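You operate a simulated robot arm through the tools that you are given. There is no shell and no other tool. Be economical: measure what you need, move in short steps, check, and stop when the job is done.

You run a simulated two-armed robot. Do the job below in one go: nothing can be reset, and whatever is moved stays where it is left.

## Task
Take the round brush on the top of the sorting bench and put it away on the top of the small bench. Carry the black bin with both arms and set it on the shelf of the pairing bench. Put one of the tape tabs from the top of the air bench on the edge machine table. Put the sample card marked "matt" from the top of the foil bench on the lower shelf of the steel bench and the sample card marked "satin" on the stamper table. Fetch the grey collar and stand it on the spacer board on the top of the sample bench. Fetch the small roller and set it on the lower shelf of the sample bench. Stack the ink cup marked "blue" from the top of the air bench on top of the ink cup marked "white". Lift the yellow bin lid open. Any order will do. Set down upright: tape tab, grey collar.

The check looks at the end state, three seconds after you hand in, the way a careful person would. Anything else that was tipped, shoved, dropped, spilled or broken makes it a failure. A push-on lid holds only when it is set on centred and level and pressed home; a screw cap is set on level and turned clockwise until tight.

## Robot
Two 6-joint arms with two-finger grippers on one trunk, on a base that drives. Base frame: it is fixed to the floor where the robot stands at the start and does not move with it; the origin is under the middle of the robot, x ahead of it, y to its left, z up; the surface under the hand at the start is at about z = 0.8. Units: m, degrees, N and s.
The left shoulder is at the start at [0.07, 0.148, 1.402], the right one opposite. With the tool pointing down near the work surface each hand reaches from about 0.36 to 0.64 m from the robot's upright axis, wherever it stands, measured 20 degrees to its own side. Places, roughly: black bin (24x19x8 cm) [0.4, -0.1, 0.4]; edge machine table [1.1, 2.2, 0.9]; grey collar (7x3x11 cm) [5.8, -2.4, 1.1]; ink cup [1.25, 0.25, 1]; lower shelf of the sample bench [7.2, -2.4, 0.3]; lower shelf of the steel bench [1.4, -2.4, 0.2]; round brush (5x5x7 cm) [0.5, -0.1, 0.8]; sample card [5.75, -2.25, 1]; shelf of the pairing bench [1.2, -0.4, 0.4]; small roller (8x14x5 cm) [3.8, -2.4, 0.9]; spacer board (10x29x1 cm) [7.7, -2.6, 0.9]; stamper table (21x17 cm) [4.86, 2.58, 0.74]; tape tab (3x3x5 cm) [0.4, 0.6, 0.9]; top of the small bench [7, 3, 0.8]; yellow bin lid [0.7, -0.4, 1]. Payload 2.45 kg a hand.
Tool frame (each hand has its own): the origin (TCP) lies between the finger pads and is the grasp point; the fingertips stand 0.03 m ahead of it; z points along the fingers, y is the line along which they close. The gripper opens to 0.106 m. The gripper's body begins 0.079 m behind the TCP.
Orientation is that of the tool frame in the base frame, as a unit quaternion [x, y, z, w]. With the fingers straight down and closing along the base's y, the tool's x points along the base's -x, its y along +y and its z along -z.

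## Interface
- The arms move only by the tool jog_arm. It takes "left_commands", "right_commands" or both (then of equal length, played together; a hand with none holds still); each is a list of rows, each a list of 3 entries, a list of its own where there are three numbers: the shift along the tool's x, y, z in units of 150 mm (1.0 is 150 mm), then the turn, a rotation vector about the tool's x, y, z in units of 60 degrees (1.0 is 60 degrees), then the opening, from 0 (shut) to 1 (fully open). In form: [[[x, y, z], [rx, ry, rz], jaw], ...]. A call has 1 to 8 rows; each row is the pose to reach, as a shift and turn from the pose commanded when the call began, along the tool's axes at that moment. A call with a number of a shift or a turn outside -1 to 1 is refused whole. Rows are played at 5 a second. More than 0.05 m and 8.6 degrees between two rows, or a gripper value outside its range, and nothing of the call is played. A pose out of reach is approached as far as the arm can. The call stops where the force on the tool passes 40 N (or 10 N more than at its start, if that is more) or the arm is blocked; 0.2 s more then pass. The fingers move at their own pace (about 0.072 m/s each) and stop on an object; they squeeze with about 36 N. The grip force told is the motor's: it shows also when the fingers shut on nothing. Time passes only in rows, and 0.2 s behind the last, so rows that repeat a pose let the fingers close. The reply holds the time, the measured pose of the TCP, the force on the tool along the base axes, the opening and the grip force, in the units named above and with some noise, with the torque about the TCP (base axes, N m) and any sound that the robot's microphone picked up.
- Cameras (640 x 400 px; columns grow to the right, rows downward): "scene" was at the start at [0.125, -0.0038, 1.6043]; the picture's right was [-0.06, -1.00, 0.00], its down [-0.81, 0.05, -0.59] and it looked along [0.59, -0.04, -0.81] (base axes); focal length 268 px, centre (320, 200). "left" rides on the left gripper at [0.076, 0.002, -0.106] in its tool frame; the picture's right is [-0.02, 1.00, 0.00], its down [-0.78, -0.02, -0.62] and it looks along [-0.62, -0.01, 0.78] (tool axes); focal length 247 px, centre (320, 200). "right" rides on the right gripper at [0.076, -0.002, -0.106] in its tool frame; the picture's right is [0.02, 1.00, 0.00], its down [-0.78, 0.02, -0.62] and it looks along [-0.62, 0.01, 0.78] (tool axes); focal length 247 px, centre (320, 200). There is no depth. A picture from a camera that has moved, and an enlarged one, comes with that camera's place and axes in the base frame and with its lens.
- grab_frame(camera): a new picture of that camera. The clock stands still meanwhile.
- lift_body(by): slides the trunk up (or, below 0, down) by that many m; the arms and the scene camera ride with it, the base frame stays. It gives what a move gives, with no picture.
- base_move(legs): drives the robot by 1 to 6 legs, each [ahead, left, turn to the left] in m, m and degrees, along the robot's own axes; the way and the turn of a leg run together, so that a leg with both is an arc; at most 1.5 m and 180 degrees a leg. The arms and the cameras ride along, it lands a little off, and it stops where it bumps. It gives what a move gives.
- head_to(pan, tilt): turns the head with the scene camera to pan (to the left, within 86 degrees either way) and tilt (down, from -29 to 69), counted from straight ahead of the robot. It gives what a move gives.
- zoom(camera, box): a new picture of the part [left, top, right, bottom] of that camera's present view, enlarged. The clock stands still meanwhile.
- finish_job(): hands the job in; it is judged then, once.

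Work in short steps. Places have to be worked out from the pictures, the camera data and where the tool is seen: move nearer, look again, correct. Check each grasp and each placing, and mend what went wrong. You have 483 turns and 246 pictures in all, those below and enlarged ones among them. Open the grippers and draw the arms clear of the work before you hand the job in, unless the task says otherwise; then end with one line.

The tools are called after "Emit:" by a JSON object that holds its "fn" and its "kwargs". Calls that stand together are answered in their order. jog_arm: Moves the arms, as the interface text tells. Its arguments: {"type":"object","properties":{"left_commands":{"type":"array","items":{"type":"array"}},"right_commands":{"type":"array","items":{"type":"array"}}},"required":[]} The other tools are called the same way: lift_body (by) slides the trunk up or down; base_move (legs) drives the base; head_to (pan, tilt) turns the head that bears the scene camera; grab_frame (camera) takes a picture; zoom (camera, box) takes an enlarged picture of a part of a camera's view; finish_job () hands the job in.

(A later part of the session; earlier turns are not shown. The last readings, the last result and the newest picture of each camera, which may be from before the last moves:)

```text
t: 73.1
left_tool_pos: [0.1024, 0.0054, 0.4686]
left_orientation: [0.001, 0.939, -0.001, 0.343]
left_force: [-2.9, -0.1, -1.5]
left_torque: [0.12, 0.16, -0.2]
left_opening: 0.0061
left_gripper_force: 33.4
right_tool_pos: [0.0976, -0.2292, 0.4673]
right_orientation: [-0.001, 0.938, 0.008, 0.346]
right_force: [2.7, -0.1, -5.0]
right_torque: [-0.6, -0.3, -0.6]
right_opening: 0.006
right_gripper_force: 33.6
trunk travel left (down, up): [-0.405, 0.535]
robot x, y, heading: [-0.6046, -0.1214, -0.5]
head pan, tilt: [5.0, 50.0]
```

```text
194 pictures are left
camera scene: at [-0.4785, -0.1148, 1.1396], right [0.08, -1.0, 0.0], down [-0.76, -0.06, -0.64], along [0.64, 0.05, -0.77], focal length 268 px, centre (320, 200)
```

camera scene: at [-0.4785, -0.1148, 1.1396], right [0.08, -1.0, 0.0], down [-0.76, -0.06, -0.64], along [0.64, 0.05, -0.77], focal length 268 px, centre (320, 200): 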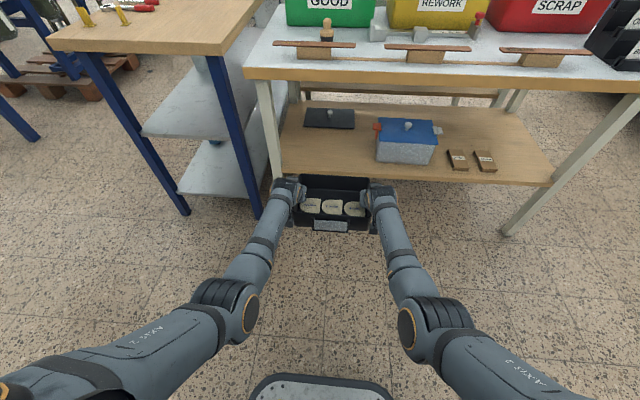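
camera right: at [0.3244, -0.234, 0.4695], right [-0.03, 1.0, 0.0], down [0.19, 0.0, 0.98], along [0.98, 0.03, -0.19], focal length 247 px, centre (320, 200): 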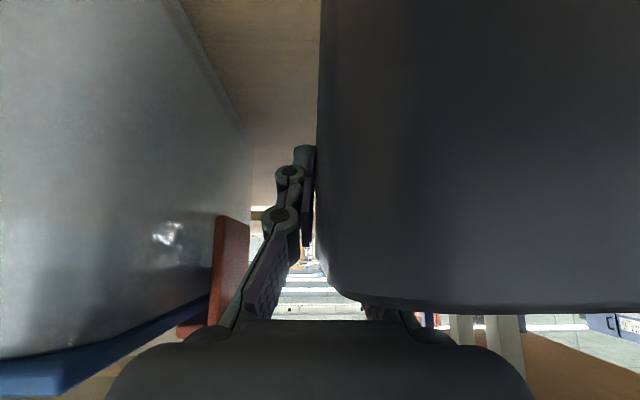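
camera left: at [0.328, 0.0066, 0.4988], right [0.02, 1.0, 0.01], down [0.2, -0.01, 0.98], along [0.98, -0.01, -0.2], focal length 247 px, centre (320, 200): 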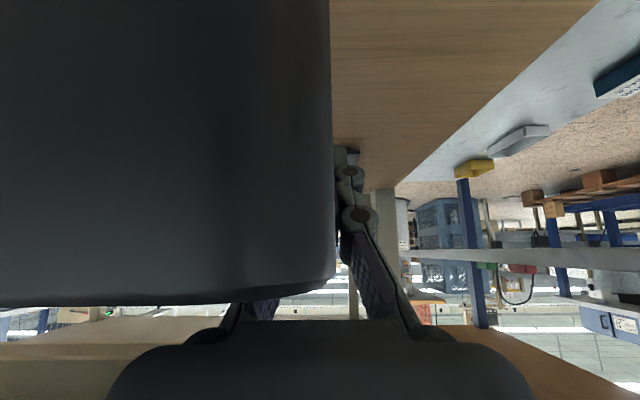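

The bin is out, level, with its contents. The pairing bench shelf must be reached from the far side, so I side-step right into the aisle and look ahead.

Emit:
{"fn": "base_move", "kwargs": {"legs": [[0, -1.4, 0.5]]}}

Emit:
{"fn": "head_to", "kwargs": {"pan": 0, "tilt": 25}}

Emit:
{"fn": "grab_frame", "kwargs": {"camera": "scene"}}

```text
t: 80.1
left_tool_pos: [0.0942, -1.3859, 0.4677]
left_orientation: [-0.002, 0.94, -0.001, 0.342]
left_force: [-3.2, -0.1, -1.5]
left_torque: [0.13, -0.01, -0.21]
left_opening: 0.0059
left_gripper_force: 33.3
right_tool_pos: [0.0919, -1.6219, 0.468]
right_orientation: [-0.003, 0.938, 0.009, 0.345]
right_force: [2.5, 0.8, -5.8]
right_torque: [-0.53, -0.19, -0.55]
right_opening: 0.0061
right_gripper_force: 33.6
trunk travel left (down, up): [-0.405, 0.535]
robot x, y, heading: [-0.612, -1.5169, -0.1]
head pan, tilt: [5.0, 50.0]
```

```text
t: 81.0
left_tool_pos: [0.0931, -1.3851, 0.4667]
left_orientation: [-0.003, 0.94, 0.0, 0.341]
left_force: [-2.7, -0.5, -0.2]
left_torque: [0.09, -0.07, -0.18]
left_opening: 0.0063
left_gripper_force: 33.1
right_tool_pos: [0.0922, -1.6215, 0.4677]
right_orientation: [-0.006, 0.938, 0.01, 0.346]
right_force: [2.9, 0.6, -5.1]
right_torque: [-0.56, -0.1, -0.54]
right_opening: 0.0064
right_gripper_force: 33.3
trunk travel left (down, up): [-0.405, 0.535]
robot x, y, heading: [-0.613, -1.5168, 0.1]
head pan, tilt: [0.0, 25.0]
```

```text
193 pictures are left
camera scene: at [-0.4692, -1.5174, 1.1769], right [0.0, -1.0, 0.0], down [-0.42, 0.0, -0.91], along [0.91, 0.0, -0.42], focal length 268 px, centre (320, 200)
```

scene: 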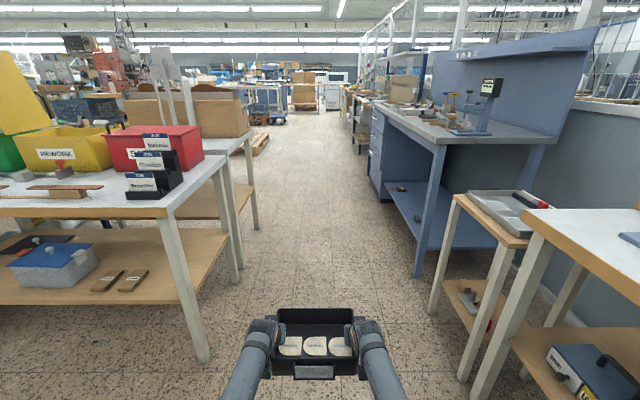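

The aisle is clear. I drive along it past the pairing bench.

Emit:
{"fn": "base_move", "kwargs": {"legs": [[1.45, 0, 0], [1.45, 0, 0]]}}

Emit:
{"fn": "base_move", "kwargs": {"legs": [[0, 0, 90]]}}

Emit:
{"fn": "head_to", "kwargs": {"pan": 45, "tilt": 30}}

Emit:
{"fn": "grab_frame", "kwargs": {"camera": "scene"}}

```text
t: 94.9
left_tool_pos: [2.9805, -1.3597, 0.4663]
left_orientation: [-0.005, 0.94, 0.001, 0.342]
left_force: [-3.0, 0.7, -1.6]
left_torque: [0.1, 0.0, -0.15]
left_opening: 0.0059
left_gripper_force: 33.8
right_tool_pos: [2.9809, -1.5957, 0.4663]
right_orientation: [-0.006, 0.939, 0.01, 0.345]
right_force: [2.5, 0.4, -4.4]
right_torque: [-0.48, -0.19, -0.49]
right_opening: 0.0061
right_gripper_force: 33.3
trunk travel left (down, up): [-0.405, 0.535]
robot x, y, heading: [2.2732, -1.4961, 0.3]
head pan, tilt: [0.0, 25.0]
```

```text
t: 99.2
left_tool_pos: [2.1276, -0.7902, 0.4667]
left_orientation: [0.673, -0.656, -0.243, -0.24]
left_force: [0.2, -1.8, -1.5]
left_torque: [-0.02, 0.12, -0.14]
left_opening: 0.0059
left_gripper_force: 33.3
right_tool_pos: [2.3636, -0.7888, 0.4683]
right_orientation: [0.673, -0.654, -0.253, -0.235]
right_force: [-0.7, 2.0, -4.2]
right_torque: [0.14, -0.48, -0.45]
right_opening: 0.0056
right_gripper_force: 33.3
trunk travel left (down, up): [-0.405, 0.535]
robot x, y, heading: [2.2718, -1.4942, 91.0]
head pan, tilt: [0.0, 25.0]
```

```text
t: 100.3
left_tool_pos: [2.1284, -0.7904, 0.4672]
left_orientation: [0.673, -0.656, -0.243, -0.239]
left_force: [-0.2, -1.8, -1.9]
left_torque: [-0.02, 0.07, -0.14]
left_opening: 0.0059
left_gripper_force: 33.0
right_tool_pos: [2.3636, -0.7884, 0.468]
right_orientation: [0.673, -0.654, -0.253, -0.236]
right_force: [0.0, 1.8, -4.3]
right_torque: [0.16, -0.46, -0.41]
right_opening: 0.006
right_gripper_force: 33.6
trunk travel left (down, up): [-0.405, 0.535]
robot x, y, heading: [2.2753, -1.4957, 90.8]
head pan, tilt: [45.0, 30.0]
```

```text
192 pictures are left
camera scene: at [2.2091, -1.3818, 1.1691], right [0.69, 0.72, 0.0], down [0.36, -0.35, -0.87], along [-0.62, 0.6, -0.5], focal length 268 px, centre (320, 200)
```

scene: 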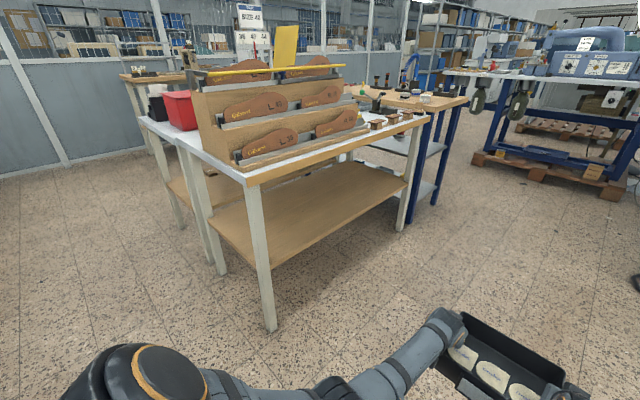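

The pairing bench's shelf (x up to 1.48, z≈.36, y -1.0…0.14) is empty. I drive alongside it, then turn to face it.

Emit:
{"fn": "base_move", "kwargs": {"legs": [[1.1, -0.2, 0], [0, 0, 89]]}}

Emit:
{"fn": "head_to", "kwargs": {"pan": 0, "tilt": 40}}

Emit:
{"fn": "grab_frame", "kwargs": {"camera": "scene"}}

```text
t: 109.8
left_tool_pos: [1.7435, -0.5233, 0.468]
left_orientation: [0.94, 0.006, -0.34, 0.001]
left_force: [2.7, 0.9, -0.9]
left_torque: [-0.09, 0.02, -0.14]
left_opening: 0.0058
left_gripper_force: 34.0
right_tool_pos: [1.7441, -0.288, 0.4669]
right_orientation: [0.938, 0.008, -0.345, 0.011]
right_force: [-1.9, -0.1, -4.0]
right_torque: [0.42, 0.17, -0.33]
right_opening: 0.0061
right_gripper_force: 33.0
trunk travel left (down, up): [-0.405, 0.535]
robot x, y, heading: [2.4534, -0.3849, -179.5]
head pan, tilt: [45.0, 30.0]
```

```text
t: 110.9
left_tool_pos: [1.7433, -0.5248, 0.4668]
left_orientation: [0.94, 0.006, -0.341, 0.0]
left_force: [2.7, -0.4, -1.5]
left_torque: [-0.08, 0.03, -0.13]
left_opening: 0.0059
left_gripper_force: 33.3
right_tool_pos: [1.744, -0.2888, 0.4674]
right_orientation: [0.939, 0.008, -0.345, 0.01]
right_force: [-2.0, -0.6, -4.5]
right_torque: [0.42, 0.15, -0.38]
right_opening: 0.006
right_gripper_force: 33.1
trunk travel left (down, up): [-0.405, 0.535]
robot x, y, heading: [2.4504, -0.3857, -179.6]
head pan, tilt: [0.0, 40.0]
```

```text
191 pictures are left
camera scene: at [2.3163, -0.387, 1.1537], right [-0.01, 1.0, 0.0], down [0.64, 0.0, -0.77], along [-0.77, -0.01, -0.64], focal length 268 px, centre (320, 200)
```

scene: 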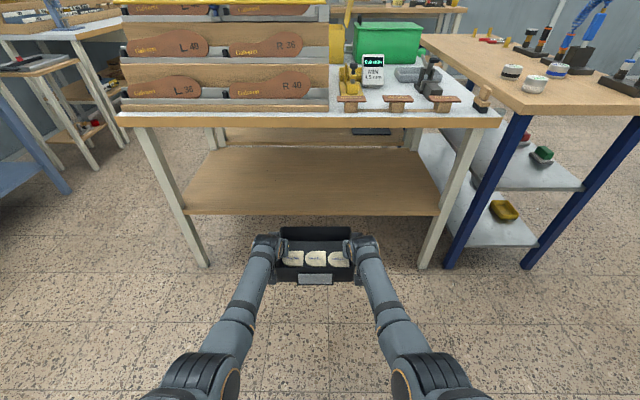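

The shelf is straight ahead and clear. I drive in 0.46 m.

Emit:
{"fn": "base_move", "kwargs": {"legs": [[0.46, 0, 0]]}}

Emit:
{"fn": "grab_frame", "kwargs": {"camera": "left"}}

Emit:
{"fn": "grab_frame", "kwargs": {"camera": "scene"}}

```text
t: 113.7
left_tool_pos: [1.279, -0.5296, 0.4668]
left_orientation: [0.94, 0.007, -0.341, 0.001]
left_force: [2.4, 0.1, -1.5]
left_torque: [-0.12, -0.02, -0.12]
left_opening: 0.0061
left_gripper_force: 33.4
right_tool_pos: [1.2787, -0.2952, 0.4664]
right_orientation: [0.938, 0.01, -0.345, 0.012]
right_force: [-2.1, -1.2, -4.9]
right_torque: [0.39, 0.14, -0.34]
right_opening: 0.0058
right_gripper_force: 33.1
trunk travel left (down, up): [-0.405, 0.535]
robot x, y, heading: [1.9875, -0.393, -179.5]
head pan, tilt: [0.0, 40.0]
```

```text
190 pictures are left
camera left: at [1.4064, -0.53, 0.4981], right [0.0, -1.0, 0.01], down [-0.2, 0.01, 0.98], along [-0.98, 0.0, -0.2], focal length 247 px, centre (320, 200)
```

left: 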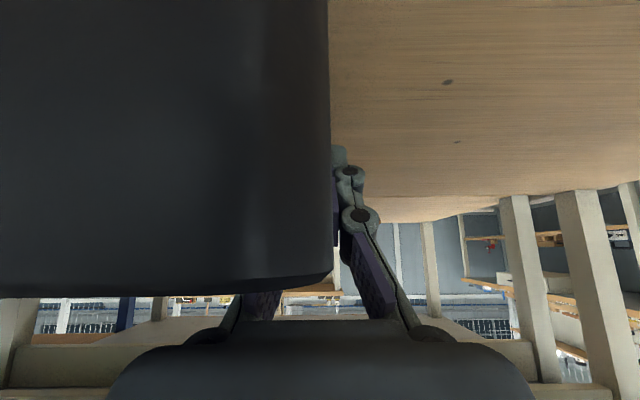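

```text
189 pictures are left
camera scene: at [1.8516, -0.3914, 1.1536], right [-0.01, 1.0, 0.0], down [0.64, 0.01, -0.77], along [-0.77, -0.01, -0.64], focal length 268 px, centre (320, 200)
```

scene: 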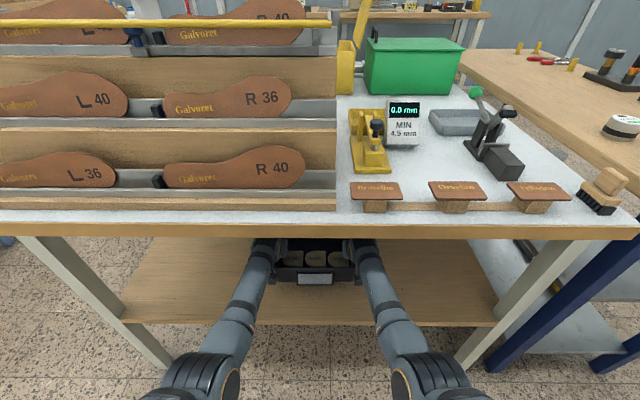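

The bin is over the shelf. I lower it with the trunk, watching the forces.

Emit:
{"fn": "lift_body", "kwargs": {"by": -0.04}}

Emit:
{"fn": "lift_body", "kwargs": {"by": -0.01}}

```text
t: 114.5
left_tool_pos: [1.2787, -0.5308, 0.4374]
left_orientation: [0.937, 0.009, -0.349, 0.002]
left_force: [-3.5, -2.2, 20.8]
left_torque: [-0.15, 1.01, -0.07]
left_opening: 0.006
left_gripper_force: 33.6
right_tool_pos: [1.2786, -0.2954, 0.4364]
right_orientation: [0.935, 0.01, -0.353, 0.012]
right_force: [-4.8, 1.2, 19.3]
right_torque: [0.19, 1.04, -0.33]
right_opening: 0.0059
right_gripper_force: 33.8
trunk travel left (down, up): [-0.365, 0.575]
robot x, y, heading: [1.9872, -0.3898, -179.1]
head pan, tilt: [0.0, 40.0]
```

```text
t: 115.0
left_tool_pos: [1.2743, -0.5319, 0.4329]
left_orientation: [0.935, 0.008, -0.354, 0.002]
left_force: [-0.2, -1.5, 20.9]
left_torque: [-0.04, -0.82, -0.16]
left_opening: 0.0062
left_gripper_force: 33.4
right_tool_pos: [1.273, -0.2954, 0.4338]
right_orientation: [0.933, 0.01, -0.359, 0.012]
right_force: [-7.6, 1.4, 14.5]
right_torque: [0.15, -0.68, -0.3]
right_opening: 0.0059
right_gripper_force: 33.7
trunk travel left (down, up): [-0.357, 0.583]
robot x, y, heading: [1.9833, -0.3951, -179.5]
head pan, tilt: [0.0, 40.0]
stopped: the force on the tool passed its limit at 44 N (the readings are from after the stop); the commanded pose is now the measured one
```

The bin rests on the shelf. I open both hands and look.

Emit:
{"fn": "jog_arm", "kwargs": {"left_commands": [[[0, 0, 0], [0, 0, 0], 0.2], [[0, 0, 0], [0, 0, 0], 0.35], [[0, 0, 0], [0, 0, 0], 0.35], [[0, 0, 0], [0, 0, 0], 0.35]], "right_commands": [[[0, 0, 0], [0, 0, 0], 0.2], [[0, 0, 0], [0, 0, 0], 0.35], [[0, 0, 0], [0, 0, 0], 0.35], [[0, 0, 0], [0, 0, 0], 0.35]]}}

Emit:
{"fn": "grab_frame", "kwargs": {"camera": "left"}}

```text
t: 116.0
left_tool_pos: [1.2782, -0.531, 0.4303]
left_orientation: [0.937, 0.008, -0.349, 0.001]
left_force: [-8.0, 1.5, 19.3]
left_torque: [-0.09, 0.34, -0.14]
left_opening: 0.0425
left_gripper_force: 1.5
right_tool_pos: [1.2759, -0.2967, 0.4303]
right_orientation: [0.935, 0.01, -0.355, 0.013]
right_force: [-8.2, -2.3, 15.9]
right_torque: [-0.08, -0.26, -0.01]
right_opening: 0.0419
right_gripper_force: 1.0
trunk travel left (down, up): [-0.357, 0.583]
robot x, y, heading: [1.987, -0.3883, -179.4]
head pan, tilt: [0.0, 40.0]
```

```text
188 pictures are left
camera left: at [1.4042, -0.5298, 0.4583], right [0.0, -1.0, 0.01], down [-0.18, 0.01, 0.98], along [-0.98, 0.0, -0.18], focal length 247 px, centre (320, 200)
```

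left: 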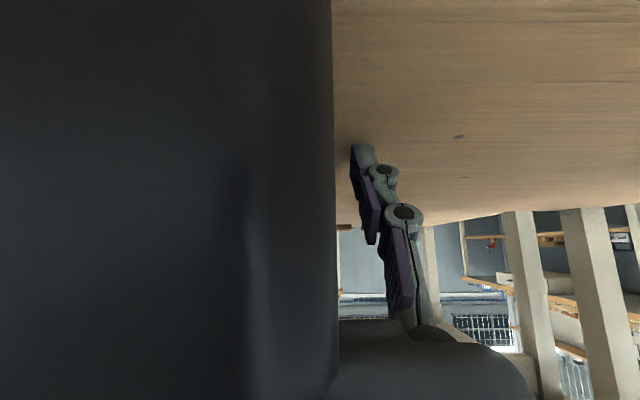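

The palms now press on the rim as the hands slid down a bit. I raise the trunk straight up to free them.

Emit:
{"fn": "lift_body", "kwargs": {"by": 0.05}}

Emit:
{"fn": "grab_frame", "kwargs": {"camera": "left"}}

```text
t: 116.9
left_tool_pos: [1.2772, -0.5311, 0.4741]
left_orientation: [0.938, 0.008, -0.347, 0.001]
left_force: [-0.5, 0.5, 0.1]
left_torque: [0.0, 0.0, -0.02]
left_opening: 0.0368
left_gripper_force: 0.1
right_tool_pos: [1.2758, -0.2944, 0.4756]
right_orientation: [0.936, 0.009, -0.351, 0.011]
right_force: [-0.4, -0.3, 0.6]
right_torque: [-0.02, 0.02, 0.01]
right_opening: 0.0372
right_gripper_force: 0.1
trunk travel left (down, up): [-0.407, 0.533]
robot x, y, heading: [1.9863, -0.3897, -179.2]
head pan, tilt: [0.0, 40.0]
```

```text
187 pictures are left
camera left: at [1.4041, -0.5302, 0.5042], right [0.0, -1.0, 0.01], down [-0.19, 0.01, 0.98], along [-0.98, 0.0, -0.19], focal length 247 px, centre (320, 200)
```

left: 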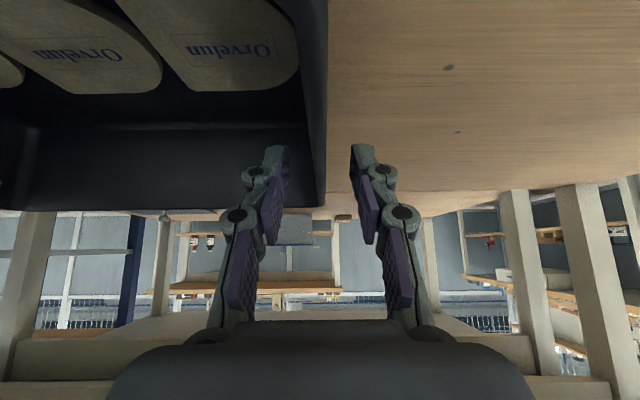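

The bin stands on the shelf. I raise a little more, back out and check.

Emit:
{"fn": "lift_body", "kwargs": {"by": 0.03}}

Emit:
{"fn": "base_move", "kwargs": {"legs": [[-0.4, 0, 0]]}}

Emit:
{"fn": "zoom", "kwargs": {"camera": "scene", "box": [160, 90, 520, 270]}}

```text
t: 117.7
left_tool_pos: [1.2761, -0.5307, 0.5046]
left_orientation: [0.938, 0.009, -0.347, 0.001]
left_force: [0.0, 0.5, -0.2]
left_torque: [0.01, -0.02, 0.01]
left_opening: 0.0369
left_gripper_force: 0.1
right_tool_pos: [1.275, -0.2945, 0.5061]
right_orientation: [0.936, 0.009, -0.352, 0.012]
right_force: [-0.6, 1.1, -0.8]
right_torque: [0.01, -0.02, 0.02]
right_opening: 0.0371
right_gripper_force: 0.1
trunk travel left (down, up): [-0.437, 0.503]
robot x, y, heading: [1.9864, -0.3887, -179.4]
head pan, tilt: [0.0, 40.0]
```

```text
t: 120.2
left_tool_pos: [1.6797, -0.5249, 0.5055]
left_orientation: [0.938, 0.007, -0.348, 0.002]
left_force: [0.0, -1.1, -0.9]
left_torque: [-0.02, -0.03, -0.01]
left_opening: 0.0371
left_gripper_force: 0.0
right_tool_pos: [1.6794, -0.2897, 0.5071]
right_orientation: [0.935, 0.009, -0.353, 0.012]
right_force: [0.0, -1.0, 0.7]
right_torque: [0.0, -0.02, 0.03]
right_opening: 0.0371
right_gripper_force: 0.0
trunk travel left (down, up): [-0.437, 0.503]
robot x, y, heading: [2.3902, -0.3875, -179.8]
head pan, tilt: [0.0, 40.0]
```

```text
1.78 times, centred on (340, 180) of scene
camera zoom: at [2.2563, -0.3873, 1.1859], right [-0.01, 1.0, 0.0], down [0.64, 0.01, -0.77], along [-0.77, -0.01, -0.64], focal length 476 px, centre (284, 236)
```

zoom: 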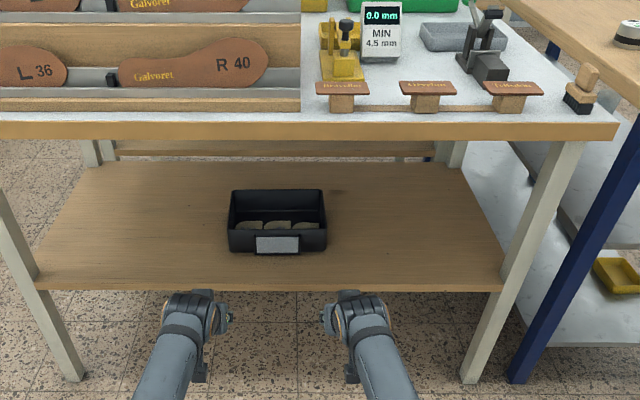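

Bin placed well. Next the ink cups: I raise the trunk, side-step to face the air bench's end and look.

Emit:
{"fn": "lift_body", "kwargs": {"by": 0.4}}

Emit:
{"fn": "base_move", "kwargs": {"legs": [[0, -0.7, 0]]}}

Emit:
{"fn": "head_to", "kwargs": {"pan": 0, "tilt": 45}}

Emit:
{"fn": "grab_frame", "kwargs": {"camera": "scene"}}

```text
t: 124.0
left_tool_pos: [1.6789, -0.5256, 0.9042]
left_orientation: [0.938, 0.008, -0.346, 0.002]
left_force: [-0.8, -0.6, 0.1]
left_torque: [0.0, 0.05, 0.02]
left_opening: 0.0371
left_gripper_force: 0.0
right_tool_pos: [1.6776, -0.2897, 0.9069]
right_orientation: [0.936, 0.009, -0.353, 0.012]
right_force: [-0.5, -0.2, -0.2]
right_torque: [0.0, 0.02, 0.01]
right_opening: 0.0371
right_gripper_force: 0.0
trunk travel left (down, up): [-0.837, 0.103]
robot x, y, heading: [2.3883, -0.3866, -179.4]
head pan, tilt: [0.0, 40.0]
```

```text
t: 127.9
left_tool_pos: [1.674, 0.1805, 0.9053]
left_orientation: [0.938, 0.004, -0.347, -0.001]
left_force: [-0.4, 0.7, 0.7]
left_torque: [0.0, 0.04, 0.0]
left_opening: 0.037
left_gripper_force: 0.0
right_tool_pos: [1.6753, 0.4143, 0.907]
right_orientation: [0.936, 0.006, -0.353, 0.01]
right_force: [-0.5, 0.0, -0.9]
right_torque: [-0.04, -0.03, 0.02]
right_opening: 0.0371
right_gripper_force: 0.1
trunk travel left (down, up): [-0.837, 0.103]
robot x, y, heading: [2.3856, 0.3132, -180.1]
head pan, tilt: [0.0, 40.0]
```

```text
t: 128.5
left_tool_pos: [1.6744, 0.1793, 0.9052]
left_orientation: [0.938, 0.004, -0.347, 0.0]
left_force: [-0.7, -0.3, 0.2]
left_torque: [0.0, -0.02, -0.01]
left_opening: 0.0371
left_gripper_force: 0.0
right_tool_pos: [1.6747, 0.415, 0.9057]
right_orientation: [0.936, 0.006, -0.352, 0.011]
right_force: [0.0, -1.0, 0.5]
right_torque: [0.03, 0.03, 0.01]
right_opening: 0.037
right_gripper_force: 0.1
trunk travel left (down, up): [-0.837, 0.103]
robot x, y, heading: [2.3866, 0.3138, -179.8]
head pan, tilt: [0.0, 45.0]
```

```text
185 pictures are left
camera scene: at [2.2559, 0.3147, 1.5786], right [0.0, 1.0, 0.0], down [0.71, 0.0, -0.71], along [-0.71, 0.0, -0.71], focal length 268 px, centre (320, 200)
```

scene: 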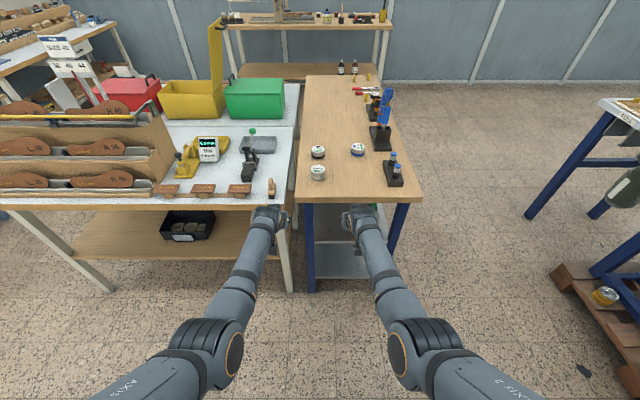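

Emit:
{"fn": "zoom", "kwargs": {"camera": "scene", "box": [270, 120, 430, 220]}}

```text
4.00 times, centred on (350, 170) of scene
camera zoom: at [2.2559, 0.3147, 1.5786], right [0.0, 1.0, 0.0], down [0.71, 0.0, -0.71], along [-0.71, 0.0, -0.71], focal length 1072 px, centre (200, 320)
```

zoom: 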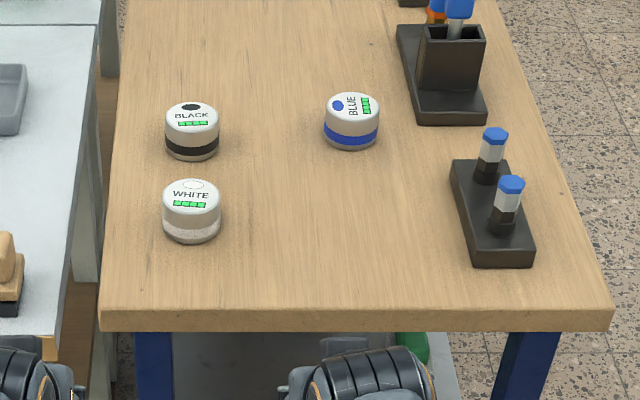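

The cups are marked: blue is the right-hand one, white the near left one. I bring both tools back to pointing straight down before driving closer.

Emit:
{"fn": "jog_arm", "kwargs": {"left_commands": [[[0.04, 0, -0.16], [0, 0.11, 0], 0.4], [[0.08, 0, -0.32], [0, 0.22, 0], 0.4], [[0.12, 0, -0.48], [0, 0.33, 0], 0.4], [[0.15, 0, -0.65], [0, 0.44, 0], 0.4], [[0.19, 0, -0.81], [0, 0.55, 0], 0.4], [[0.23, 0, -0.97], [0, 0.667, 0], 0.4]], "right_commands": [[[0.04, 0, -0.16], [0, 0.11, 0], 0.8], [[0.08, 0, -0.32], [0, 0.22, 0], 0.8], [[0.12, 0, -0.48], [0, 0.33, 0], 0.8], [[0.15, 0, -0.65], [0, 0.44, 0], 0.8], [[0.19, 0, -0.81], [0, 0.55, 0], 0.8], [[0.23, 0, -0.97], [0, 0.68, 0], 0.8]]}}

```text
t: 129.9
left_tool_pos: [1.7964, 0.182, 0.9933]
left_orientation: [1.0, 0.004, -0.003, -0.002]
left_force: [-0.3, 0.4, -0.3]
left_torque: [0.02, -0.01, 0.01]
left_opening: 0.0424
left_gripper_force: 0.1
right_tool_pos: [1.7986, 0.4187, 0.993]
right_orientation: [1.0, 0.008, -0.004, 0.008]
right_force: [0.8, -0.5, -0.7]
right_torque: [-0.01, -0.01, 0.02]
right_opening: 0.0849
right_gripper_force: 0.1
trunk travel left (down, up): [-0.837, 0.103]
robot x, y, heading: [2.3831, 0.3131, -180.0]
head pan, tilt: [0.0, 45.0]
```

I raise the trunk and drive 0.43 m closer, then use the right wrist camera.

Emit:
{"fn": "lift_body", "kwargs": {"by": 0.1}}

Emit:
{"fn": "base_move", "kwargs": {"legs": [[0.43, 0, 0]]}}

Emit:
{"fn": "grab_frame", "kwargs": {"camera": "right"}}

Emit:
{"fn": "grab_frame", "kwargs": {"camera": "scene"}}

```text
t: 131.3
left_tool_pos: [1.7961, 0.1814, 1.0939]
left_orientation: [1.0, 0.004, -0.006, -0.001]
left_force: [-0.2, -0.7, 0.6]
left_torque: [0.01, 0.0, 0.01]
left_opening: 0.0426
left_gripper_force: 0.1
right_tool_pos: [1.7976, 0.4189, 1.0928]
right_orientation: [1.0, 0.009, -0.004, 0.007]
right_force: [-0.3, 0.3, 0.1]
right_torque: [-0.02, -0.01, 0.0]
right_opening: 0.0852
right_gripper_force: 0.1
trunk travel left (down, up): [-0.937, 0.003]
robot x, y, heading: [2.3851, 0.3156, -179.8]
head pan, tilt: [0.0, 45.0]
```

```text
t: 133.9
left_tool_pos: [1.3677, 0.1802, 1.0939]
left_orientation: [1.0, 0.004, -0.007, -0.002]
left_force: [0.1, -0.4, 0.4]
left_torque: [0.02, 0.03, 0.0]
left_opening: 0.0426
left_gripper_force: 0.1
right_tool_pos: [1.3688, 0.4186, 1.0941]
right_orientation: [1.0, 0.01, -0.005, 0.007]
right_force: [-0.2, 0.0, -0.3]
right_torque: [0.02, 0.01, 0.05]
right_opening: 0.0849
right_gripper_force: 0.1
trunk travel left (down, up): [-0.937, 0.003]
robot x, y, heading: [1.9561, 0.3127, -179.8]
head pan, tilt: [0.0, 45.0]
```

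```text
183 pictures are left
camera right: at [1.4452, 0.4239, 1.1996], right [0.04, -1.0, 0.02], down [-0.78, -0.02, 0.63], along [-0.63, -0.04, -0.78], focal length 247 px, centre (320, 200)
```

right: 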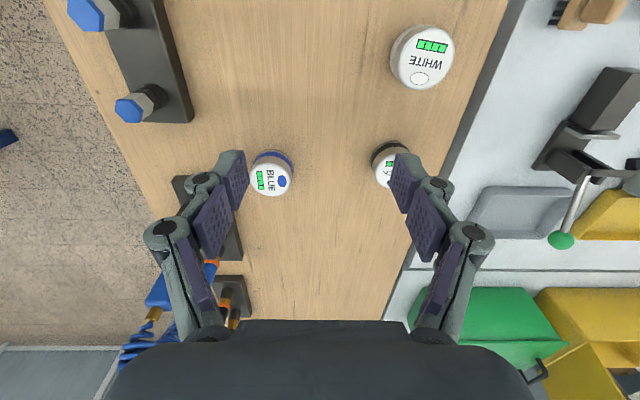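

```text
182 pictures are left
camera scene: at [1.8276, 0.3139, 1.6788], right [0.0, 1.0, 0.0], down [0.71, 0.0, -0.71], along [-0.71, 0.0, -0.71], focal length 268 px, centre (320, 200)
```

scene: 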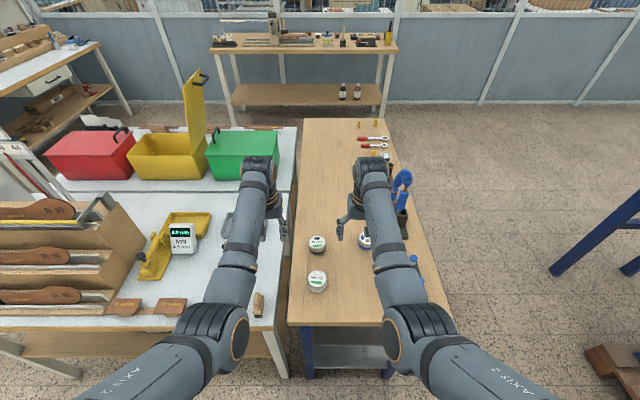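

Blue's top is near (1.256,.473,.93), white's near (1.406,.31,.93). I edge 7 cm closer and bring the right hand above blue.

Emit:
{"fn": "base_move", "kwargs": {"legs": [[0.07, 0, 0]]}}

Emit:
{"fn": "lift_body", "kwargs": {"by": -0.08}}

Emit:
{"fn": "jog_arm", "kwargs": {"right_commands": [[[-0.1, -0.12, 0], [0, 0, 0], 0.8], [[-0.2, -0.24, 0], [0, 0, 0], 0.8], [[-0.29, -0.36, 0], [0, 0, 0], 0.8]]}}

Emit:
{"fn": "grab_frame", "kwargs": {"camera": "right"}}

```text
t: 134.9
left_tool_pos: [1.303, 0.1788, 1.0982]
left_orientation: [1.0, 0.004, -0.009, -0.001]
left_force: [1.4, -0.1, 1.2]
left_torque: [0.03, 0.06, -0.03]
left_opening: 0.0425
left_gripper_force: 0.1
right_tool_pos: [1.3052, 0.4186, 1.096]
right_orientation: [1.0, 0.01, -0.008, 0.008]
right_force: [0.3, 0.8, 1.1]
right_torque: [0.01, 0.09, 0.02]
right_opening: 0.0849
right_gripper_force: 0.2
trunk travel left (down, up): [-0.937, 0.003]
robot x, y, heading: [1.8859, 0.313, -179.9]
head pan, tilt: [0.0, 45.0]
```

```text
t: 136.1
left_tool_pos: [1.2968, 0.1802, 1.0135]
left_orientation: [1.0, 0.005, -0.006, -0.002]
left_force: [0.7, 0.2, 0.5]
left_torque: [-0.02, 0.03, -0.01]
left_opening: 0.0423
left_gripper_force: 0.1
right_tool_pos: [1.3002, 0.4173, 1.0141]
right_orientation: [1.0, 0.01, -0.005, 0.008]
right_force: [-0.5, -0.3, 0.3]
right_torque: [0.0, 0.04, 0.02]
right_opening: 0.0849
right_gripper_force: 0.2
trunk travel left (down, up): [-0.857, 0.083]
robot x, y, heading: [1.8879, 0.3136, -180.0]
head pan, tilt: [0.0, 45.0]
```

```text
t: 136.9
left_tool_pos: [1.2955, 0.1798, 1.0122]
left_orientation: [1.0, 0.005, -0.005, -0.001]
left_force: [0.5, 0.5, 0.2]
left_torque: [0.01, 0.0, -0.02]
left_opening: 0.0422
left_gripper_force: 0.1
right_tool_pos: [1.2522, 0.4724, 1.0119]
right_orientation: [1.0, 0.01, -0.005, 0.009]
right_force: [0.2, -0.4, -0.2]
right_torque: [-0.04, -0.05, 0.0]
right_opening: 0.085
right_gripper_force: 0.0
trunk travel left (down, up): [-0.857, 0.083]
robot x, y, heading: [1.8869, 0.3132, -179.9]
head pan, tilt: [0.0, 45.0]
```

```text
181 pictures are left
camera right: at [1.3291, 0.4765, 1.1181], right [0.04, -1.0, 0.02], down [-0.78, -0.02, 0.63], along [-0.63, -0.04, -0.78], focal length 247 px, centre (320, 200)
```

right: 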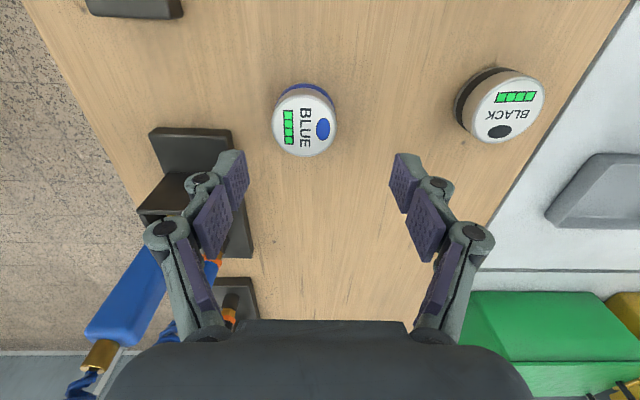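

Blue lies at y≈.483. I centre on it, go down 5 cm and look again.

Emit:
{"fn": "jog_arm", "kwargs": {"right_commands": [[[0, -0.07, 0], [0, 0, 0], 0.8], [[0, -0.07, 0.15], [0, 0, 0], 0.8], [[0, -0.07, 0.33], [0, 0, 0], 0.8]]}}

Emit:
{"fn": "grab_frame", "kwargs": {"camera": "right"}}

```text
t: 137.7
left_tool_pos: [1.2957, 0.1798, 1.0128]
left_orientation: [1.0, 0.004, -0.004, -0.002]
left_force: [-0.6, -0.3, -0.1]
left_torque: [0.01, -0.01, 0.01]
left_opening: 0.0425
left_gripper_force: 0.0
right_tool_pos: [1.2521, 0.4806, 0.9626]
right_orientation: [1.0, 0.009, -0.004, 0.008]
right_force: [0.8, -1.0, 0.2]
right_torque: [-0.02, 0.0, 0.0]
right_opening: 0.0847
right_gripper_force: 0.0
trunk travel left (down, up): [-0.857, 0.083]
robot x, y, heading: [1.8878, 0.3081, -180.0]
head pan, tilt: [0.0, 45.0]
```

```text
180 pictures are left
camera right: at [1.3283, 0.4855, 1.0685], right [0.04, -1.0, 0.02], down [-0.78, -0.02, 0.63], along [-0.63, -0.04, -0.78], focal length 247 px, centre (320, 200)
```

right: 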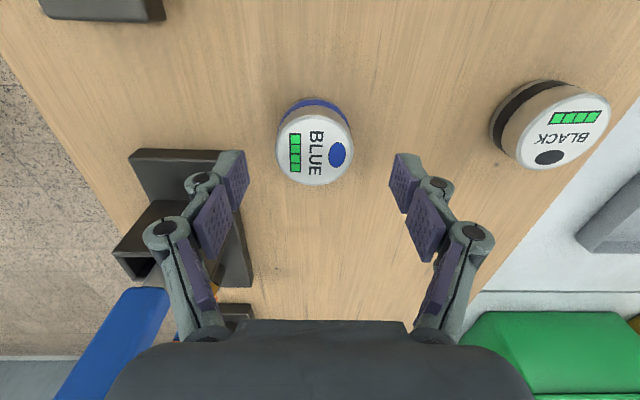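

Height of the cup top is still uncertain (.88–.93). I go down 3.5 cm more, watching force, and look again.

Emit:
{"fn": "jog_arm", "kwargs": {"right_commands": [[[-0.06, -0.01, 0.12], [0, 0, 0], 0.8], [[-0.06, -0.01, 0.24], [0, 0, 0], 0.8]]}}

Emit:
{"fn": "grab_frame", "kwargs": {"camera": "right"}}

```text
t: 138.3
left_tool_pos: [1.2952, 0.1801, 1.013]
left_orientation: [1.0, 0.005, -0.005, -0.001]
left_force: [-0.2, 1.0, 0.1]
left_torque: [0.01, -0.02, 0.02]
left_opening: 0.0424
left_gripper_force: 0.1
right_tool_pos: [1.2417, 0.4817, 0.9269]
right_orientation: [1.0, 0.01, -0.005, 0.009]
right_force: [0.3, 0.1, 0.4]
right_torque: [-0.01, 0.0, -0.01]
right_opening: 0.0848
right_gripper_force: 0.2
trunk travel left (down, up): [-0.857, 0.083]
robot x, y, heading: [1.8892, 0.312, -179.9]
head pan, tilt: [0.0, 45.0]
```

```text
179 pictures are left
camera right: at [1.3191, 0.4865, 1.0324], right [0.04, -1.0, 0.02], down [-0.78, -0.02, 0.63], along [-0.63, -0.04, -0.78], focal length 247 px, centre (320, 200)
```

right: 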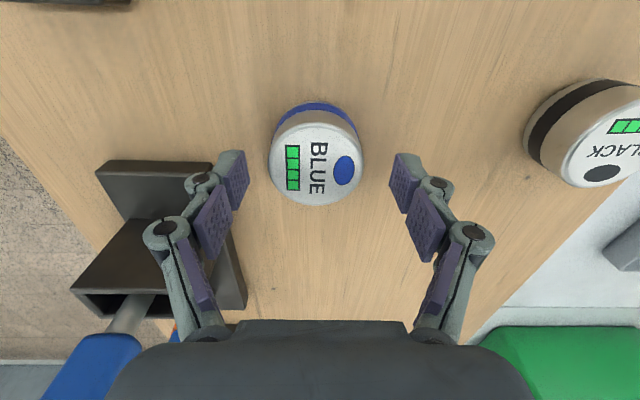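

Now it fits: cup top ≈.90, diameter ≈5.7 cm, centred under the hand. I descend 3.3 cm and grip.

Emit:
{"fn": "jog_arm", "kwargs": {"right_commands": [[[0, -0.01, 0.11], [0, 0, 0], 0.8], [[0, -0.01, 0.22], [0, 0, 0], 0.8], [[0, -0.01, 0.22], [0, 0, 0], 0.55], [[0, -0.01, 0.22], [0, 0, 0], 0.4], [[0, -0.01, 0.22], [0, 0, 0], 0.4], [[0, -0.01, 0.22], [0, 0, 0], 0.4]]}}

Emit:
{"fn": "grab_frame", "kwargs": {"camera": "right"}}

```text
t: 139.7
left_tool_pos: [1.2958, 0.1799, 1.0131]
left_orientation: [1.0, 0.004, -0.005, -0.002]
left_force: [0.7, 0.2, -0.4]
left_torque: [0.0, 0.0, -0.01]
left_opening: 0.0425
left_gripper_force: 0.1
right_tool_pos: [1.253, 0.4849, 0.899]
right_orientation: [1.0, 0.01, -0.005, 0.007]
right_force: [1.1, -0.9, 0.7]
right_torque: [-0.08, -0.04, -0.02]
right_opening: 0.0577
right_gripper_force: 36.0
right hand out of reach, approached as far as the arm can: row 1, 2, 3, 4, 5, 6
trunk travel left (down, up): [-0.857, 0.083]
robot x, y, heading: [1.8868, 0.3135, -179.8]
head pan, tilt: [0.0, 45.0]
```

```text
178 pictures are left
camera right: at [1.3301, 0.4895, 1.0049], right [0.04, -1.0, 0.02], down [-0.78, -0.02, 0.63], along [-0.63, -0.04, -0.78], focal length 247 px, centre (320, 200)
```

right: 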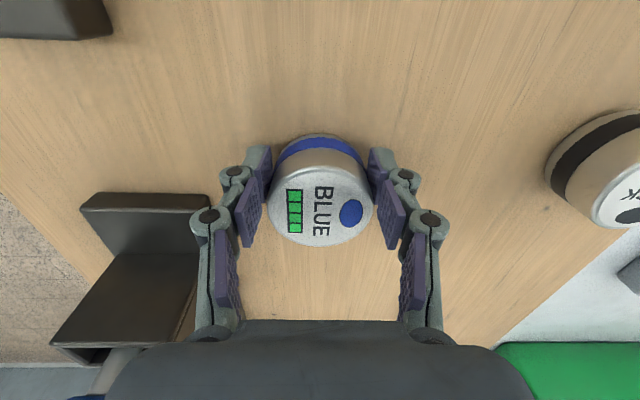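

Blue is held. I lift it 9 cm and carry it toward white in two moves.

Emit:
{"fn": "jog_arm", "kwargs": {"right_commands": [[[0, 0, -0.15], [0, 0, 0], 0.4], [[0, 0, -0.3], [0, 0, 0], 0.4], [[0, 0, -0.45], [0, 0, 0], 0.4], [[0, 0, -0.6], [0, 0, 0], 0.4], [[0.25, 0.2, -0.6], [0, 0, 0], 0.4], [[0.5, 0.4, -0.6], [0, 0, 0], 0.4], [[0.7, 0.6, -0.6], [0, 0, 0], 0.4], [[0.9, 0.8, -0.6], [0, 0, 0], 0.4]]}}

Emit:
{"fn": "grab_frame", "kwargs": {"camera": "right"}}

```text
t: 141.5
left_tool_pos: [1.2955, 0.181, 1.0136]
left_orientation: [1.0, 0.004, -0.006, -0.001]
left_force: [-0.5, 0.7, -0.4]
left_torque: [-0.01, 0.0, 0.0]
left_opening: 0.0426
left_gripper_force: 0.0
right_tool_pos: [1.3245, 0.4726, 1.0277]
right_orientation: [0.995, -0.022, -0.068, -0.064]
right_force: [0.4, 0.4, -1.5]
right_torque: [-0.01, -0.03, -0.01]
right_opening: 0.0576
right_gripper_force: 36.4
right hand out of reach, approached as far as the arm can: row 8
trunk travel left (down, up): [-0.857, 0.083]
robot x, y, heading: [1.888, 0.312, -180.0]
head pan, tilt: [0.0, 45.0]
stopped in row 8 (right hand): the arm was blocked; the commanded pose is now the measured one
```

```text
177 pictures are left
camera right: at [1.412, 0.4575, 1.1236], right [-0.03, -0.99, -0.13], down [-0.69, -0.07, 0.72], along [-0.72, 0.11, -0.69], focal length 247 px, centre (320, 200)
```

right: 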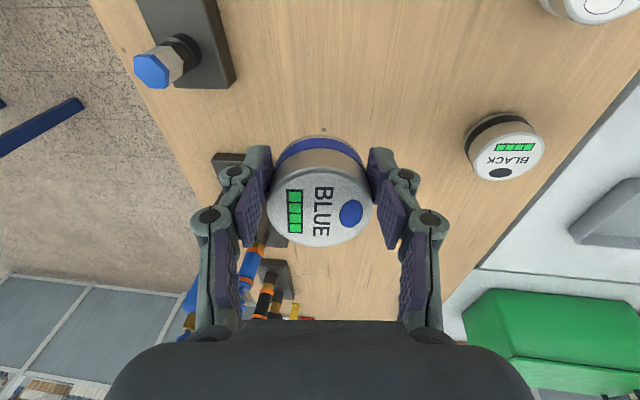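

The elbow likely met the bench end. I back off 11 cm with blue held high, then straighten the tool.

Emit:
{"fn": "base_move", "kwargs": {"legs": [[-0.11, 0, 0]]}}

Emit:
{"fn": "lift_body", "kwargs": {"by": 0.04}}

Emit:
{"fn": "jog_arm", "kwargs": {"right_commands": [[[0, 0.1, 0], [-0.06, 0.065, -0.02], 0.4], [[0, 0.3, 0], [-0.122, 0.13, -0.042], 0.4], [[0, 0.5, 0], [-0.122, 0.13, -0.042], 0.4], [[0, 0.7, 0], [-0.122, 0.13, -0.042], 0.4]]}}

Emit:
{"fn": "grab_frame", "kwargs": {"camera": "right"}}

```text
t: 142.7
left_tool_pos: [1.4039, 0.1795, 1.0122]
left_orientation: [1.0, 0.004, -0.004, -0.002]
left_force: [-0.2, -0.3, -1.0]
left_torque: [-0.01, 0.01, 0.0]
left_opening: 0.0424
left_gripper_force: 0.0
right_tool_pos: [1.4314, 0.4723, 1.0278]
right_orientation: [0.996, -0.021, -0.065, -0.065]
right_force: [-0.5, 0.2, -3.3]
right_torque: [-0.05, -0.09, 0.01]
right_opening: 0.0575
right_gripper_force: 35.8
trunk travel left (down, up): [-0.857, 0.083]
robot x, y, heading: [1.9946, 0.3167, -180.1]
head pan, tilt: [0.0, 45.0]
```

```text
t: 143.5
left_tool_pos: [1.4053, 0.1809, 1.0542]
left_orientation: [1.0, 0.004, -0.006, -0.002]
left_force: [-0.2, -1.0, 0.3]
left_torque: [0.02, 0.03, 0.0]
left_opening: 0.0423
left_gripper_force: 0.1
right_tool_pos: [1.433, 0.4725, 1.0698]
right_orientation: [0.995, -0.021, -0.068, -0.065]
right_force: [-0.5, -0.6, -2.6]
right_torque: [-0.01, -0.01, 0.02]
right_opening: 0.0579
right_gripper_force: 36.6
trunk travel left (down, up): [-0.897, 0.043]
robot x, y, heading: [1.9975, 0.3112, -179.9]
head pan, tilt: [0.0, 45.0]
```

```text
t: 144.7
left_tool_pos: [1.4055, 0.1798, 1.0529]
left_orientation: [1.0, 0.005, -0.004, -0.001]
left_force: [-0.4, 0.8, 0.1]
left_torque: [-0.04, -0.01, -0.01]
left_opening: 0.0423
left_gripper_force: 0.1
right_tool_pos: [1.4224, 0.4131, 1.0459]
right_orientation: [0.999, -0.021, 0.002, -0.033]
right_force: [-0.8, 0.1, -2.4]
right_torque: [0.02, -0.03, 0.01]
right_opening: 0.0576
right_gripper_force: 35.8
trunk travel left (down, up): [-0.897, 0.043]
robot x, y, heading: [1.9978, 0.3161, -179.7]
head pan, tilt: [0.0, 45.0]
stopped in row 4 (right hand): the arm was blocked; the commanded pose is now the measured one
```

```text
176 pictures are left
camera right: at [1.497, 0.4041, 1.1529], right [-0.02, -1.0, -0.06], down [-0.79, -0.02, 0.62], along [-0.62, 0.06, -0.78], focal length 247 px, centre (320, 200)
```

right: 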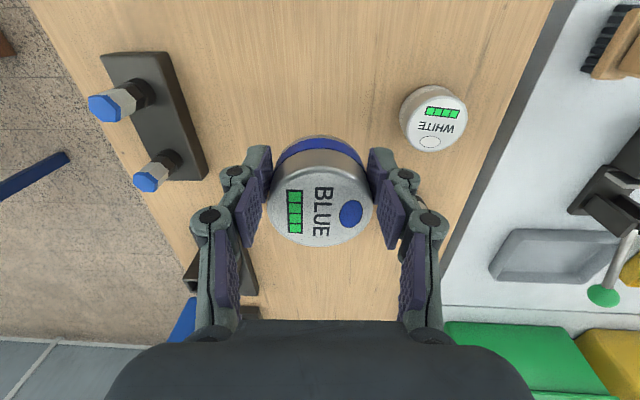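

The hands came too close together. I move the left hand outward, straighten the right tool, and use the base to bring blue over white at about (1.405,.307).

Emit:
{"fn": "jog_arm", "kwargs": {"left_commands": [[[0, 0.2, -0.05], [0, 0, 0], 0.4], [[0, 0.4, -0.1], [0, 0, 0], 0.4], [[0, 0.6, -0.1], [0, 0, 0], 0.4]], "right_commands": [[[0, 0, 0], [-0.02, 0, -0.015], 0.4], [[0, 0, 0], [-0.04, 0, -0.03], 0.4], [[0, 0, 0], [-0.063, 0, -0.04], 0.4]]}}

Emit:
{"fn": "base_move", "kwargs": {"legs": [[0, 0.1, 0]]}}

Emit:
{"fn": "grab_frame", "kwargs": {"camera": "right"}}

Emit:
{"fn": "grab_frame", "kwargs": {"camera": "scene"}}

```text
t: 145.5
left_tool_pos: [1.4064, 0.0906, 1.0688]
left_orientation: [1.0, 0.004, -0.006, -0.002]
left_force: [-0.1, 0.5, -0.2]
left_torque: [0.04, 0.03, 0.01]
left_opening: 0.0424
left_gripper_force: 0.0
right_tool_pos: [1.422, 0.4081, 1.0462]
right_orientation: [1.0, 0.001, 0.001, 0.003]
right_force: [-0.4, -0.1, -2.5]
right_torque: [0.0, -0.06, -0.01]
right_opening: 0.0574
right_gripper_force: 35.9
trunk travel left (down, up): [-0.897, 0.043]
robot x, y, heading: [1.998, 0.3129, -179.9]
head pan, tilt: [0.0, 45.0]
```

```text
t: 146.7
left_tool_pos: [1.4061, -0.0022, 1.0692]
left_orientation: [1.0, 0.003, -0.005, 0.001]
left_force: [-0.5, 0.9, -0.1]
left_torque: [-0.06, 0.0, 0.01]
left_opening: 0.0426
left_gripper_force: 0.1
right_tool_pos: [1.4234, 0.3157, 1.0458]
right_orientation: [1.0, 0.0, 0.002, 0.004]
right_force: [-0.1, 0.5, -2.6]
right_torque: [-0.01, -0.04, 0.0]
right_opening: 0.0576
right_gripper_force: 35.7
trunk travel left (down, up): [-0.897, 0.043]
robot x, y, heading: [1.9958, 0.2148, -180.1]
head pan, tilt: [0.0, 45.0]
```

```text
175 pictures are left
camera right: at [1.4983, 0.3184, 1.1528], right [0.02, -1.0, 0.01], down [-0.79, -0.01, 0.62], along [-0.62, -0.02, -0.79], focal length 247 px, centre (320, 200)
```

right: 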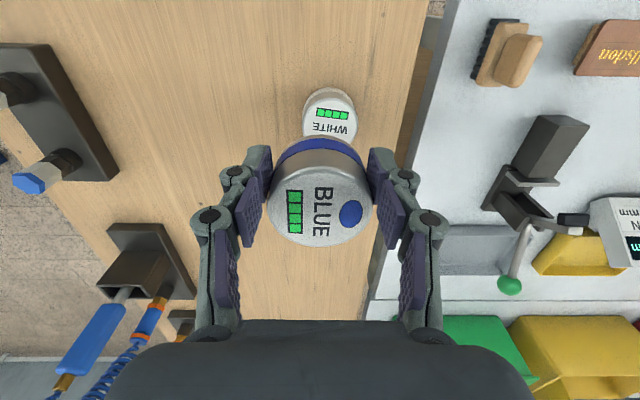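

```text
174 pictures are left
camera scene: at [1.8657, 0.221, 1.6385], right [0.0, 1.0, 0.0], down [0.71, 0.0, -0.71], along [-0.71, 0.0, -0.71], focal length 268 px, centre (320, 200)
```

scene: 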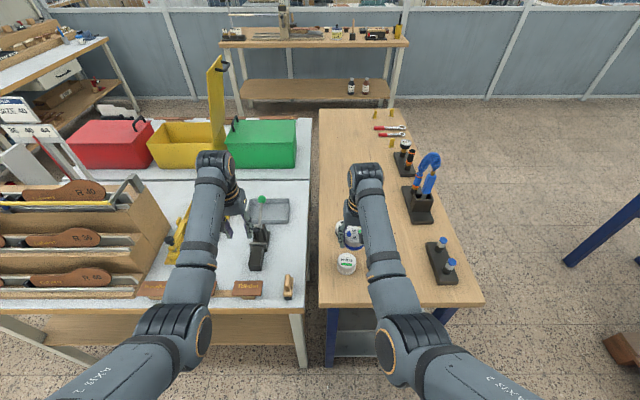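

White centre ≈(1.409,.3035), held blue's centre ≈(1.412,.3155). I correct by (-3, -12) mm, descend 7 cm and look again.

Emit:
{"fn": "jog_arm", "kwargs": {"right_commands": [[[-0.02, 0.08, 0], [0, 0, 0], 0.4], [[-0.02, 0.08, 0.15], [0, 0, 0], 0.4], [[-0.02, 0.08, 0.3], [0, 0, 0], 0.4], [[-0.02, 0.08, 0.45], [0, 0, 0], 0.4]]}}

Emit:
{"fn": "grab_frame", "kwargs": {"camera": "right"}}

Emit:
{"fn": "zoom", "kwargs": {"camera": "scene", "box": [290, 190, 450, 290]}}

```text
t: 147.7
left_tool_pos: [1.4061, -0.0043, 1.0685]
left_orientation: [1.0, 0.002, -0.005, -0.001]
left_force: [0.1, -0.2, -0.5]
left_torque: [-0.02, 0.0, -0.05]
left_opening: 0.0425
left_gripper_force: 0.0
right_tool_pos: [1.4193, 0.3004, 0.9788]
right_orientation: [1.0, -0.001, 0.002, 0.003]
right_force: [0.9, 0.7, -2.2]
right_torque: [-0.04, -0.03, 0.01]
right_opening: 0.0576
right_gripper_force: 35.6
trunk travel left (down, up): [-0.897, 0.043]
robot x, y, heading: [1.995, 0.2155, -180.1]
head pan, tilt: [0.0, 45.0]
```

```text
173 pictures are left
camera right: at [1.495, 0.3028, 1.0851], right [0.02, -1.0, 0.01], down [-0.79, -0.01, 0.62], along [-0.62, -0.02, -0.79], focal length 247 px, centre (320, 200)
```

right: 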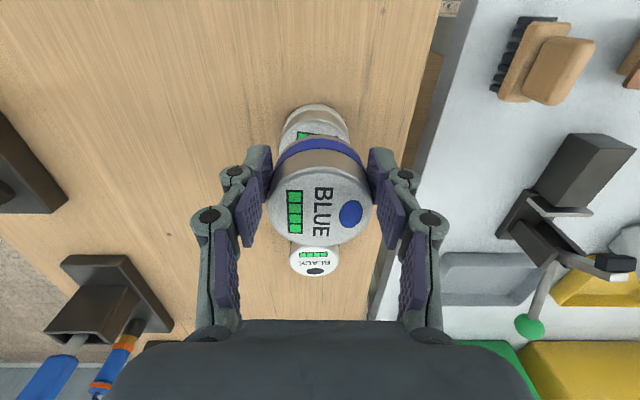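

```text
4.00 times, centred on (370, 240) of scene
camera zoom: at [1.8653, 0.217, 1.6385], right [0.0, 1.0, 0.0], down [0.71, 0.0, -0.71], along [-0.71, 0.0, -0.71], focal length 1072 px, centre (120, 40)
```

zoom: 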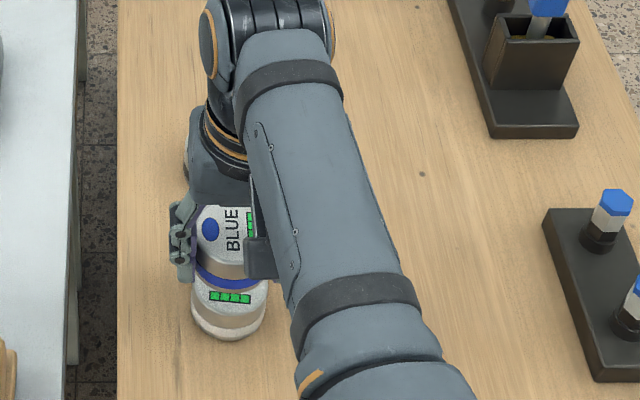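

Alignment is within 2–3 mm. I descend in small steps until contact shows.

Emit:
{"fn": "jog_arm", "kwargs": {"right_commands": [[[0, 0.005, 0.06], [0, 0, 0], 0.4], [[0, 0.01, 0.12], [0, 0, 0], 0.4], [[0, 0.01, 0.17], [0, 0, 0], 0.4]]}}

Emit:
{"fn": "zoom", "kwargs": {"camera": "scene", "box": [310, 220, 390, 280]}}

```text
t: 148.5
left_tool_pos: [1.4065, -0.0056, 1.0693]
left_orientation: [1.0, 0.002, -0.005, -0.001]
left_force: [-1.1, 0.1, 0.3]
left_torque: [0.02, -0.05, 0.0]
left_opening: 0.0424
left_gripper_force: 0.0
right_tool_pos: [1.4193, 0.3001, 0.9526]
right_orientation: [1.0, -0.001, 0.002, 0.002]
right_force: [0.2, -0.1, -2.3]
right_torque: [0.0, -0.01, -0.03]
right_opening: 0.0575
right_gripper_force: 35.9
trunk travel left (down, up): [-0.897, 0.043]
robot x, y, heading: [1.9982, 0.2161, -180.1]
head pan, tilt: [0.0, 45.0]
```

```text
6.67 times, centred on (350, 250) of scene
camera zoom: at [1.8656, 0.2171, 1.6385], right [0.0, 1.0, 0.0], down [0.71, 0.0, -0.71], along [-0.71, 0.0, -0.71], focal length 1787 px, centre (120, -133)
```

zoom: 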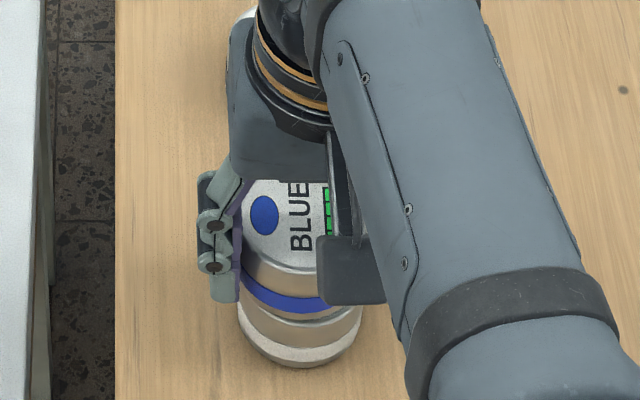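

Nearly there and well aligned. I continue in 2 mm steps.

Emit:
{"fn": "jog_arm", "kwargs": {"right_commands": [[[0, 0, 0.015], [0, 0, 0], 0.4], [[0, 0, 0.03], [0, 0, 0], 0.4], [[0, 0, 0.045], [0, 0, 0], 0.4]]}}

```text
t: 149.3
left_tool_pos: [1.4061, -0.0046, 1.0687]
left_orientation: [1.0, 0.003, -0.005, -0.001]
left_force: [0.1, -0.6, 0.0]
left_torque: [0.0, 0.01, 0.04]
left_opening: 0.042
left_gripper_force: 0.2
right_tool_pos: [1.4206, 0.3, 0.9461]
right_orientation: [1.0, -0.001, 0.001, 0.003]
right_force: [-0.7, -0.3, -2.3]
right_torque: [0.0, -0.04, 0.01]
right_opening: 0.0576
right_gripper_force: 36.0
trunk travel left (down, up): [-0.897, 0.043]
robot x, y, heading: [1.9959, 0.2146, -179.9]
head pan, tilt: [0.0, 45.0]
```

Emit:
{"fn": "jog_arm", "kwargs": {"right_commands": [[[0, 0, 0.015], [0, 0, 0], 0.4], [[0, 0, 0.03], [0, 0, 0], 0.4], [[0, 0, 0.04], [0, 0, 0], 0.4]]}}

```text
t: 150.1
left_tool_pos: [1.4067, -0.0053, 1.0699]
left_orientation: [1.0, 0.003, -0.007, -0.002]
left_force: [0.2, 1.1, 0.4]
left_torque: [-0.01, -0.02, 0.04]
left_opening: 0.0424
left_gripper_force: 0.0
right_tool_pos: [1.4198, 0.299, 0.9406]
right_orientation: [1.0, -0.001, 0.001, 0.003]
right_force: [0.7, 0.4, 6.1]
right_torque: [-0.16, 0.23, -0.03]
right_opening: 0.0576
right_gripper_force: 36.2
trunk travel left (down, up): [-0.897, 0.043]
robot x, y, heading: [1.9972, 0.2161, -180.0]
head pan, tilt: [0.0, 45.0]
```

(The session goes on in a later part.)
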